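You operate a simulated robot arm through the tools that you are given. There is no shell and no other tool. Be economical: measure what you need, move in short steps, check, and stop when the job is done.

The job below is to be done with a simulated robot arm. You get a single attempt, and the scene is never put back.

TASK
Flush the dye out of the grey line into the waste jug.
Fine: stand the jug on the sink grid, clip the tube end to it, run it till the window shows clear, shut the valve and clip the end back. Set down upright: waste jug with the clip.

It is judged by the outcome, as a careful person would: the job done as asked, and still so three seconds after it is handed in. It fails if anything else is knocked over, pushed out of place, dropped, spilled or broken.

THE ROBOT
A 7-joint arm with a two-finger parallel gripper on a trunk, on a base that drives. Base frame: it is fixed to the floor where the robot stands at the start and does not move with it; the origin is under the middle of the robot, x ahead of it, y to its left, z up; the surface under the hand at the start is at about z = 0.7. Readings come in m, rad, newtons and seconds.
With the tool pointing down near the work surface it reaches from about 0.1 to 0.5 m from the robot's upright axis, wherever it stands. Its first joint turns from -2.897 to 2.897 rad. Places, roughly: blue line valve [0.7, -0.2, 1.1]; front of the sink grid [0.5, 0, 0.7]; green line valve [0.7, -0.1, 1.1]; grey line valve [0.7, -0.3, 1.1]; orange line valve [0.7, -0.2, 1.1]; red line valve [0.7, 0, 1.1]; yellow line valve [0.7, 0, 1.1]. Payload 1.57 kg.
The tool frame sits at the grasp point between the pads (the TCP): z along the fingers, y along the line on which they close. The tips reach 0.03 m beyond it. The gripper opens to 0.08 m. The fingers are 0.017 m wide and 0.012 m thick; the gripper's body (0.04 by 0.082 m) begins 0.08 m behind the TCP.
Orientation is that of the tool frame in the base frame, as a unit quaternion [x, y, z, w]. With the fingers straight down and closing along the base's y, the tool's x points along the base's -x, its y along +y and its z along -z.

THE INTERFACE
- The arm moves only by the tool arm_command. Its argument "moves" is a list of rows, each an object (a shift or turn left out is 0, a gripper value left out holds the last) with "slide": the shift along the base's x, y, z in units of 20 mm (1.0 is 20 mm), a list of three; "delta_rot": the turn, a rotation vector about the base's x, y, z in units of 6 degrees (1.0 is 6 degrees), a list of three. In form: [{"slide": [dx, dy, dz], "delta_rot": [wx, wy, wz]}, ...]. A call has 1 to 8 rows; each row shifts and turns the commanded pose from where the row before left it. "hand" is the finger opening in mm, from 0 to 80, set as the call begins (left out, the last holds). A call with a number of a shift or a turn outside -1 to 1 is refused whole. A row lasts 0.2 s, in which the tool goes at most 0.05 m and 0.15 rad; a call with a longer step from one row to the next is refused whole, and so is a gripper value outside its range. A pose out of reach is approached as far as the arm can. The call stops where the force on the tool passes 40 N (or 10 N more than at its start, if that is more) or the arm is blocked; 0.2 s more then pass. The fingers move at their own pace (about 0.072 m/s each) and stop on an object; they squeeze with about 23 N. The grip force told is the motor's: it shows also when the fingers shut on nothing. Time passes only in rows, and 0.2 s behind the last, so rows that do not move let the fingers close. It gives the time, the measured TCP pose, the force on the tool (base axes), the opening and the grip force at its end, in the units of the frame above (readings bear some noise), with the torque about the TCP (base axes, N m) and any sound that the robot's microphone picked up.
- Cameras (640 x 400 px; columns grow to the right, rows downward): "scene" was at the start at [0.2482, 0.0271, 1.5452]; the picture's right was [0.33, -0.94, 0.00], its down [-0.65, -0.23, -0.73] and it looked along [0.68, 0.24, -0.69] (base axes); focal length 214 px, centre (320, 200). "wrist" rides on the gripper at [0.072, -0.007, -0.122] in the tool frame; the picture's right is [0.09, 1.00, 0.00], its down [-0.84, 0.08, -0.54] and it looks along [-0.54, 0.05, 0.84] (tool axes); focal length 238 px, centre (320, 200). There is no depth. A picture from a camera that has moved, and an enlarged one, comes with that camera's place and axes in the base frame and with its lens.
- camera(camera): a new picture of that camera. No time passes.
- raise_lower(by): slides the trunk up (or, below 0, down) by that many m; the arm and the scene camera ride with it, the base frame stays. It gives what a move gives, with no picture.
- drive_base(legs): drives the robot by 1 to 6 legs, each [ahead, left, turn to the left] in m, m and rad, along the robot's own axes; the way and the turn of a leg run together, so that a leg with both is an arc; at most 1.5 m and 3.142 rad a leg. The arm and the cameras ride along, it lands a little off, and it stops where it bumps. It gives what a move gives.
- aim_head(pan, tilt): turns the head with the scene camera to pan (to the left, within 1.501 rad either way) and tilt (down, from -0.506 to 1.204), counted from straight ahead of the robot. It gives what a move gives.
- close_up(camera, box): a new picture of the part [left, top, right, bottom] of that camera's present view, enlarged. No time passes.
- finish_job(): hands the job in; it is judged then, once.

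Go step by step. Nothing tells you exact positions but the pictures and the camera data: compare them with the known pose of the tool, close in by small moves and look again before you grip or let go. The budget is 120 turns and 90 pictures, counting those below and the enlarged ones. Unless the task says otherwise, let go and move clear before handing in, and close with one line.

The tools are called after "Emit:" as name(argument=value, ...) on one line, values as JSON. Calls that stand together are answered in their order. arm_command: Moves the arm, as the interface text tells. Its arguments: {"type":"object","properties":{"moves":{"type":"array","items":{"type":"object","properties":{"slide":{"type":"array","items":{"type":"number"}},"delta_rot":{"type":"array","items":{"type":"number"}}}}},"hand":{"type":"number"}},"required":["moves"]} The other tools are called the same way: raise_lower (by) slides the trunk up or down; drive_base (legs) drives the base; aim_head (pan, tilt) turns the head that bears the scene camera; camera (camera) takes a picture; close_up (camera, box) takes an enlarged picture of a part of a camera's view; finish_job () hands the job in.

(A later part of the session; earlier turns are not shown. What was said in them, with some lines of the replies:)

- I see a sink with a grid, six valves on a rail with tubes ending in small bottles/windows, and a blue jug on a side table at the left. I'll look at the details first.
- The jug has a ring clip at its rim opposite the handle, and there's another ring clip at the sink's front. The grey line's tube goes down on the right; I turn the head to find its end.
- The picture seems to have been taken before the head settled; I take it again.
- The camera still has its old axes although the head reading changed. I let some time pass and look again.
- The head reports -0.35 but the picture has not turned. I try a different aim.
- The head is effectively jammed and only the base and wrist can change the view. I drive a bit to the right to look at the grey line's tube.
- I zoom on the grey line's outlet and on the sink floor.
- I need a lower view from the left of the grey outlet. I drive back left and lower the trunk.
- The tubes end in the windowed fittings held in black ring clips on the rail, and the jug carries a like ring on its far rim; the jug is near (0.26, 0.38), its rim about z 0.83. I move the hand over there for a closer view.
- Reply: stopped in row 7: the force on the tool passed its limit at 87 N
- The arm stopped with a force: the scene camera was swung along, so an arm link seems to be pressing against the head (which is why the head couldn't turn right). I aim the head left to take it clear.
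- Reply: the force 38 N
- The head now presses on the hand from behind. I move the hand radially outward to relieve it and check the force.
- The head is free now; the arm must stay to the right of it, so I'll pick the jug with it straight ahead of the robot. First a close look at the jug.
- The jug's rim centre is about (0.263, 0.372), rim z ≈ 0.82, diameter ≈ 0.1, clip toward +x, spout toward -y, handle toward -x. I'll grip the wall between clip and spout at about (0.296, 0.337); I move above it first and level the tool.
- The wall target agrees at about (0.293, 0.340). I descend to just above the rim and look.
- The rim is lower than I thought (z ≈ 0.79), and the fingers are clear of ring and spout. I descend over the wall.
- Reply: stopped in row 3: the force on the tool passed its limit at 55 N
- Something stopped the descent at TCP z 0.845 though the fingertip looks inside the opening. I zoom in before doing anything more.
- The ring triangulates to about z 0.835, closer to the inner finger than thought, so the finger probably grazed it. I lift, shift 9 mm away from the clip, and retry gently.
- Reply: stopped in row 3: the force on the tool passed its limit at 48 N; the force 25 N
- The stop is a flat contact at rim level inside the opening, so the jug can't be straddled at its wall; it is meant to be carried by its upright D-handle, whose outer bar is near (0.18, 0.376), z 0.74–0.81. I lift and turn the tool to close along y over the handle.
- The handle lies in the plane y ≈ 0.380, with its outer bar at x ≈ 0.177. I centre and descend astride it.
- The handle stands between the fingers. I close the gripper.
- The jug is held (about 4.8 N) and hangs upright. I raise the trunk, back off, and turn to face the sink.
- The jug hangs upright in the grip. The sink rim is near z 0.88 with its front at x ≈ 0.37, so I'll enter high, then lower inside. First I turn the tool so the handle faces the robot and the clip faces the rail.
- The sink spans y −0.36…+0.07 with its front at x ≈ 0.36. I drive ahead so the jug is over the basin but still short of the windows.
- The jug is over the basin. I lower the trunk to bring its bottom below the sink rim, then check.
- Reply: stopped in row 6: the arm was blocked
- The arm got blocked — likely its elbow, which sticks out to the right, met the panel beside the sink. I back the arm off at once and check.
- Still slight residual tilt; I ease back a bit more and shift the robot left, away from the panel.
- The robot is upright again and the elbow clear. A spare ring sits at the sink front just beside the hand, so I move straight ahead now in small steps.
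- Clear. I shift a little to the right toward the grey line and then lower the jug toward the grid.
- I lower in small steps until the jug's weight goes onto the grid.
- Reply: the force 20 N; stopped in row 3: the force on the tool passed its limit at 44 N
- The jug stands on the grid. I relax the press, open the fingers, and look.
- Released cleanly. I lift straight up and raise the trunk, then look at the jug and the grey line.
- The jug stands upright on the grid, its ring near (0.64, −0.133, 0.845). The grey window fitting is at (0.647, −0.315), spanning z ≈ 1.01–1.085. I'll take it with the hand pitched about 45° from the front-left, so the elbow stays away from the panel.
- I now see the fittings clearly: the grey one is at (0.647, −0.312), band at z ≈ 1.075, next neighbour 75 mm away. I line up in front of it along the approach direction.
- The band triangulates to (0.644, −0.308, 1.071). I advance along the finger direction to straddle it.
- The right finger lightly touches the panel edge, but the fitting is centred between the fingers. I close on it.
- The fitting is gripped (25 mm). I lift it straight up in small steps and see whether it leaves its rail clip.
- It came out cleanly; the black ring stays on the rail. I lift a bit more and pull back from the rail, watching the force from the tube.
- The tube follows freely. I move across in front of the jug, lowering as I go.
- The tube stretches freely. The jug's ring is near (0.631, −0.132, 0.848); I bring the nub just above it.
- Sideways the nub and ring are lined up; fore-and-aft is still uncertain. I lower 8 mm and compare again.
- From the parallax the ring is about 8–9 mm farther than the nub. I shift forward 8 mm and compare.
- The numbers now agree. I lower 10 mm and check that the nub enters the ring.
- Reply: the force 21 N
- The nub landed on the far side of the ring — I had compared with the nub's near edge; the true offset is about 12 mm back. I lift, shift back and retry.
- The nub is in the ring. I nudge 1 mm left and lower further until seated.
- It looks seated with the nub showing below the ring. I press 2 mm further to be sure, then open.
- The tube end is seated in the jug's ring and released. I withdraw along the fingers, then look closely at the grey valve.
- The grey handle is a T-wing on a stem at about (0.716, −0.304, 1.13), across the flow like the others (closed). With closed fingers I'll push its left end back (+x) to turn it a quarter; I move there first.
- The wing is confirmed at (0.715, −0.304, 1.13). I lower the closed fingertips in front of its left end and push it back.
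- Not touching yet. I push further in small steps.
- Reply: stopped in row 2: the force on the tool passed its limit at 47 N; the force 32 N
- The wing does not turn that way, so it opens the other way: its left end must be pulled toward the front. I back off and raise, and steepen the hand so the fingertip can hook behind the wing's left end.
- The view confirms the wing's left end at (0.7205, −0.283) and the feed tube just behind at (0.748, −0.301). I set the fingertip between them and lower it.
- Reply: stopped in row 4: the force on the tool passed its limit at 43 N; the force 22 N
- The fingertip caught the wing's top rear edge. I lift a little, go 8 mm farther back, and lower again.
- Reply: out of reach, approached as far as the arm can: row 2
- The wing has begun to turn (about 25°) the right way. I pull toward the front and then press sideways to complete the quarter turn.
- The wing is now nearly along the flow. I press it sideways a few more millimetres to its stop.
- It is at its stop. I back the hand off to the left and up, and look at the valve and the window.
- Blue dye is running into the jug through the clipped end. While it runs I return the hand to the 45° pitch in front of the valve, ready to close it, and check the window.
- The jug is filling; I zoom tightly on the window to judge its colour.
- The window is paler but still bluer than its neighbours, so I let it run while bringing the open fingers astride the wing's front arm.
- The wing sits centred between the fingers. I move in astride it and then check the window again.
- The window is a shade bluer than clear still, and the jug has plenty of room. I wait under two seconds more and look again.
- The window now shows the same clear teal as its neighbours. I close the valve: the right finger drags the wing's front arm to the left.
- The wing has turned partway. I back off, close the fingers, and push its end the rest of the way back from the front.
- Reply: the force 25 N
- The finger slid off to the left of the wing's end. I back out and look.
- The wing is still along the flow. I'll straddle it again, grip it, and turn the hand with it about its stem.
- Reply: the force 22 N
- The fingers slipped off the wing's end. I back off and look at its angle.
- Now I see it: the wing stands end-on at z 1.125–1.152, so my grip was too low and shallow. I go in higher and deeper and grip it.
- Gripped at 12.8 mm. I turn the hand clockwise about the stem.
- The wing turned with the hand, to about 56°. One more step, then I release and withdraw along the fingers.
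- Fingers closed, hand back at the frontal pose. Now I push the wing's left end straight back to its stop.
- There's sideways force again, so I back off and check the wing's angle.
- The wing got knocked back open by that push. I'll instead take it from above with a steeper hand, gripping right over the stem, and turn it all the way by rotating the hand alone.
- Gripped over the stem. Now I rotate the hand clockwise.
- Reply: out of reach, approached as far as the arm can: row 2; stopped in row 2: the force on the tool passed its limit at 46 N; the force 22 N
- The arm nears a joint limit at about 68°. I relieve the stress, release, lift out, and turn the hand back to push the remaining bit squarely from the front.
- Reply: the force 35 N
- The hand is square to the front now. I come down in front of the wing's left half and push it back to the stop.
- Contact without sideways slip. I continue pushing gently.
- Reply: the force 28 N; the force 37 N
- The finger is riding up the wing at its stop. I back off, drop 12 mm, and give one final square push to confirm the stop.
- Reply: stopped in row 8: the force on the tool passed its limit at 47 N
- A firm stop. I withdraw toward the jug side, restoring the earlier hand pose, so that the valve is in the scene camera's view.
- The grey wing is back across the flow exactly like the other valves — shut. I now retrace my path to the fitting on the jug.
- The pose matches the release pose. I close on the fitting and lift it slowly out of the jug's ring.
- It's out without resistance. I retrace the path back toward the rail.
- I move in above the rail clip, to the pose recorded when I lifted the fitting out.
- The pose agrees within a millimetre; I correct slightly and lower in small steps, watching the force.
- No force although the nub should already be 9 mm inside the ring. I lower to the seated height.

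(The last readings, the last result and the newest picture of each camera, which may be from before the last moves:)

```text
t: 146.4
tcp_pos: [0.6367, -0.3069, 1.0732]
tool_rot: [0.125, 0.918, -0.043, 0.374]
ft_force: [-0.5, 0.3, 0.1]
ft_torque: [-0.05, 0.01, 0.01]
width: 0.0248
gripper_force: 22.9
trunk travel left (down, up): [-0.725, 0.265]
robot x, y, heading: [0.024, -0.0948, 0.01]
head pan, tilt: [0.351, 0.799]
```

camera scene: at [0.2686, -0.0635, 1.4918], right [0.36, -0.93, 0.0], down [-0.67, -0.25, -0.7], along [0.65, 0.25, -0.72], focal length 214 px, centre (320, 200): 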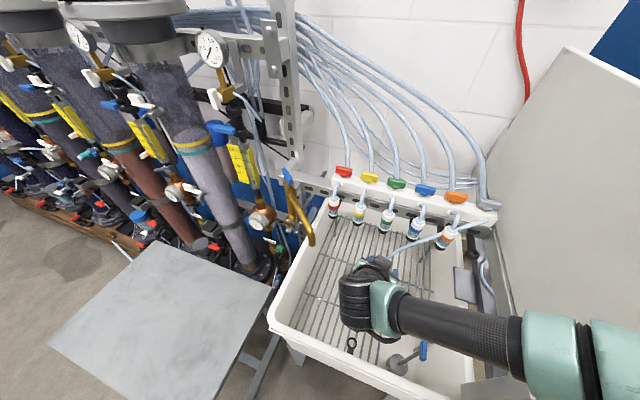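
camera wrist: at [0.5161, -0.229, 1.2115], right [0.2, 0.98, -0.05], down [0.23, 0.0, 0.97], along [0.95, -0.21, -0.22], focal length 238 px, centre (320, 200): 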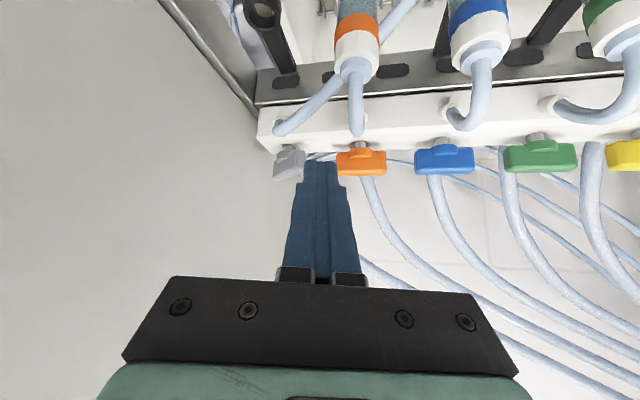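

Emit:
arm_command(moves=[{"slide": [0, 0, -0.1]}, {}])

Emit:
arm_command(moves=[{"slide": [0, 0, -0.1]}, {}])

```text
t: 147.0
tcp_pos: [0.6368, -0.3064, 1.0728]
tool_rot: [0.125, 0.917, -0.044, 0.375]
ft_force: [-0.7, -0.4, 4.1]
ft_torque: [-0.07, -0.02, -0.03]
width: 0.0249
gripper_force: 22.9
trunk travel left (down, up): [-0.725, 0.265]
robot x, y, heading: [0.0229, -0.0924, 0.01]
head pan, tilt: [0.351, 0.799]
```

```text
t: 147.6
tcp_pos: [0.6371, -0.3075, 1.0723]
tool_rot: [0.125, 0.917, -0.044, 0.376]
ft_force: [1.1, -2.0, 14.3]
ft_torque: [-0.2, -0.1, -0.01]
width: 0.0246
gripper_force: 23.1
trunk travel left (down, up): [-0.725, 0.265]
robot x, y, heading: [0.0224, -0.097, 0.011]
head pan, tilt: [0.351, 0.799]
```

It is seated at exactly the original height. I relax, open the fingers, and withdraw along the approach line.

Emit:
arm_command(moves=[{"slide": [0, 0, 0.08]}, {}])

Emit:
arm_command(moves=[{}, {}, {}], hand=42)

Emit:
arm_command(moves=[{"slide": [-0.72, 0.14, 0.8]}, {"slide": [-0.72, 0.14, 0.8]}, {"slide": [-0.72, 0.14, 0.8]}, {"slide": [-0.72, 0.14, 0.8]}, {"slide": [-1, 0, 0.5]}, {"slide": [-1, 0, 0.5]}, {"slide": [-1, 0, 0.5]}, {}])

```text
t: 148.2
tcp_pos: [0.6337, -0.3056, 1.0712]
tool_rot: [0.125, 0.917, -0.044, 0.375]
ft_force: [3.8, -3.3, 13.9]
ft_torque: [-0.27, -0.2, 0.06]
width: 0.0248
gripper_force: 22.7
trunk travel left (down, up): [-0.725, 0.265]
robot x, y, heading: [0.0267, -0.0918, 0.01]
head pan, tilt: [0.351, 0.799]
```

```text
t: 149.0
tcp_pos: [0.635, -0.3049, 1.0678]
tool_rot: [0.126, 0.918, -0.045, 0.373]
ft_force: [-1.2, 2.0, -1.1]
ft_torque: [0.04, 0.07, -0.03]
width: 0.0405
gripper_force: 0.0
trunk travel left (down, up): [-0.725, 0.265]
robot x, y, heading: [0.0212, -0.0917, 0.013]
head pan, tilt: [0.351, 0.799]
```

```text
t: 150.8
tcp_pos: [0.5178, -0.2952, 1.1641]
tool_rot: [0.124, 0.918, -0.043, 0.374]
ft_force: [0.0, -0.4, 0.4]
ft_torque: [0.0, 0.03, 0.05]
width: 0.0422
gripper_force: 0.0
trunk travel left (down, up): [-0.725, 0.265]
robot x, y, heading: [0.0204, -0.0911, 0.009]
head pan, tilt: [0.351, 0.799]
```

The line was flushed until its window looked clear, the valve is shut, the tube end seated in the rail clip by force and height, the jug was left standing on the grid, and the hand is clear. I have no pictures left for a final look, so I hand the job in.

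Emit:
finish_job()

```text
The job is handed in.
```

I flushed the grey line into the waste jug until its window looked as clear as its neighbours, then shut the valve and put the tube end back in its rail clip; I had no pictures left to check the re-clipping or how full the jug got while the valve took several tries to close.
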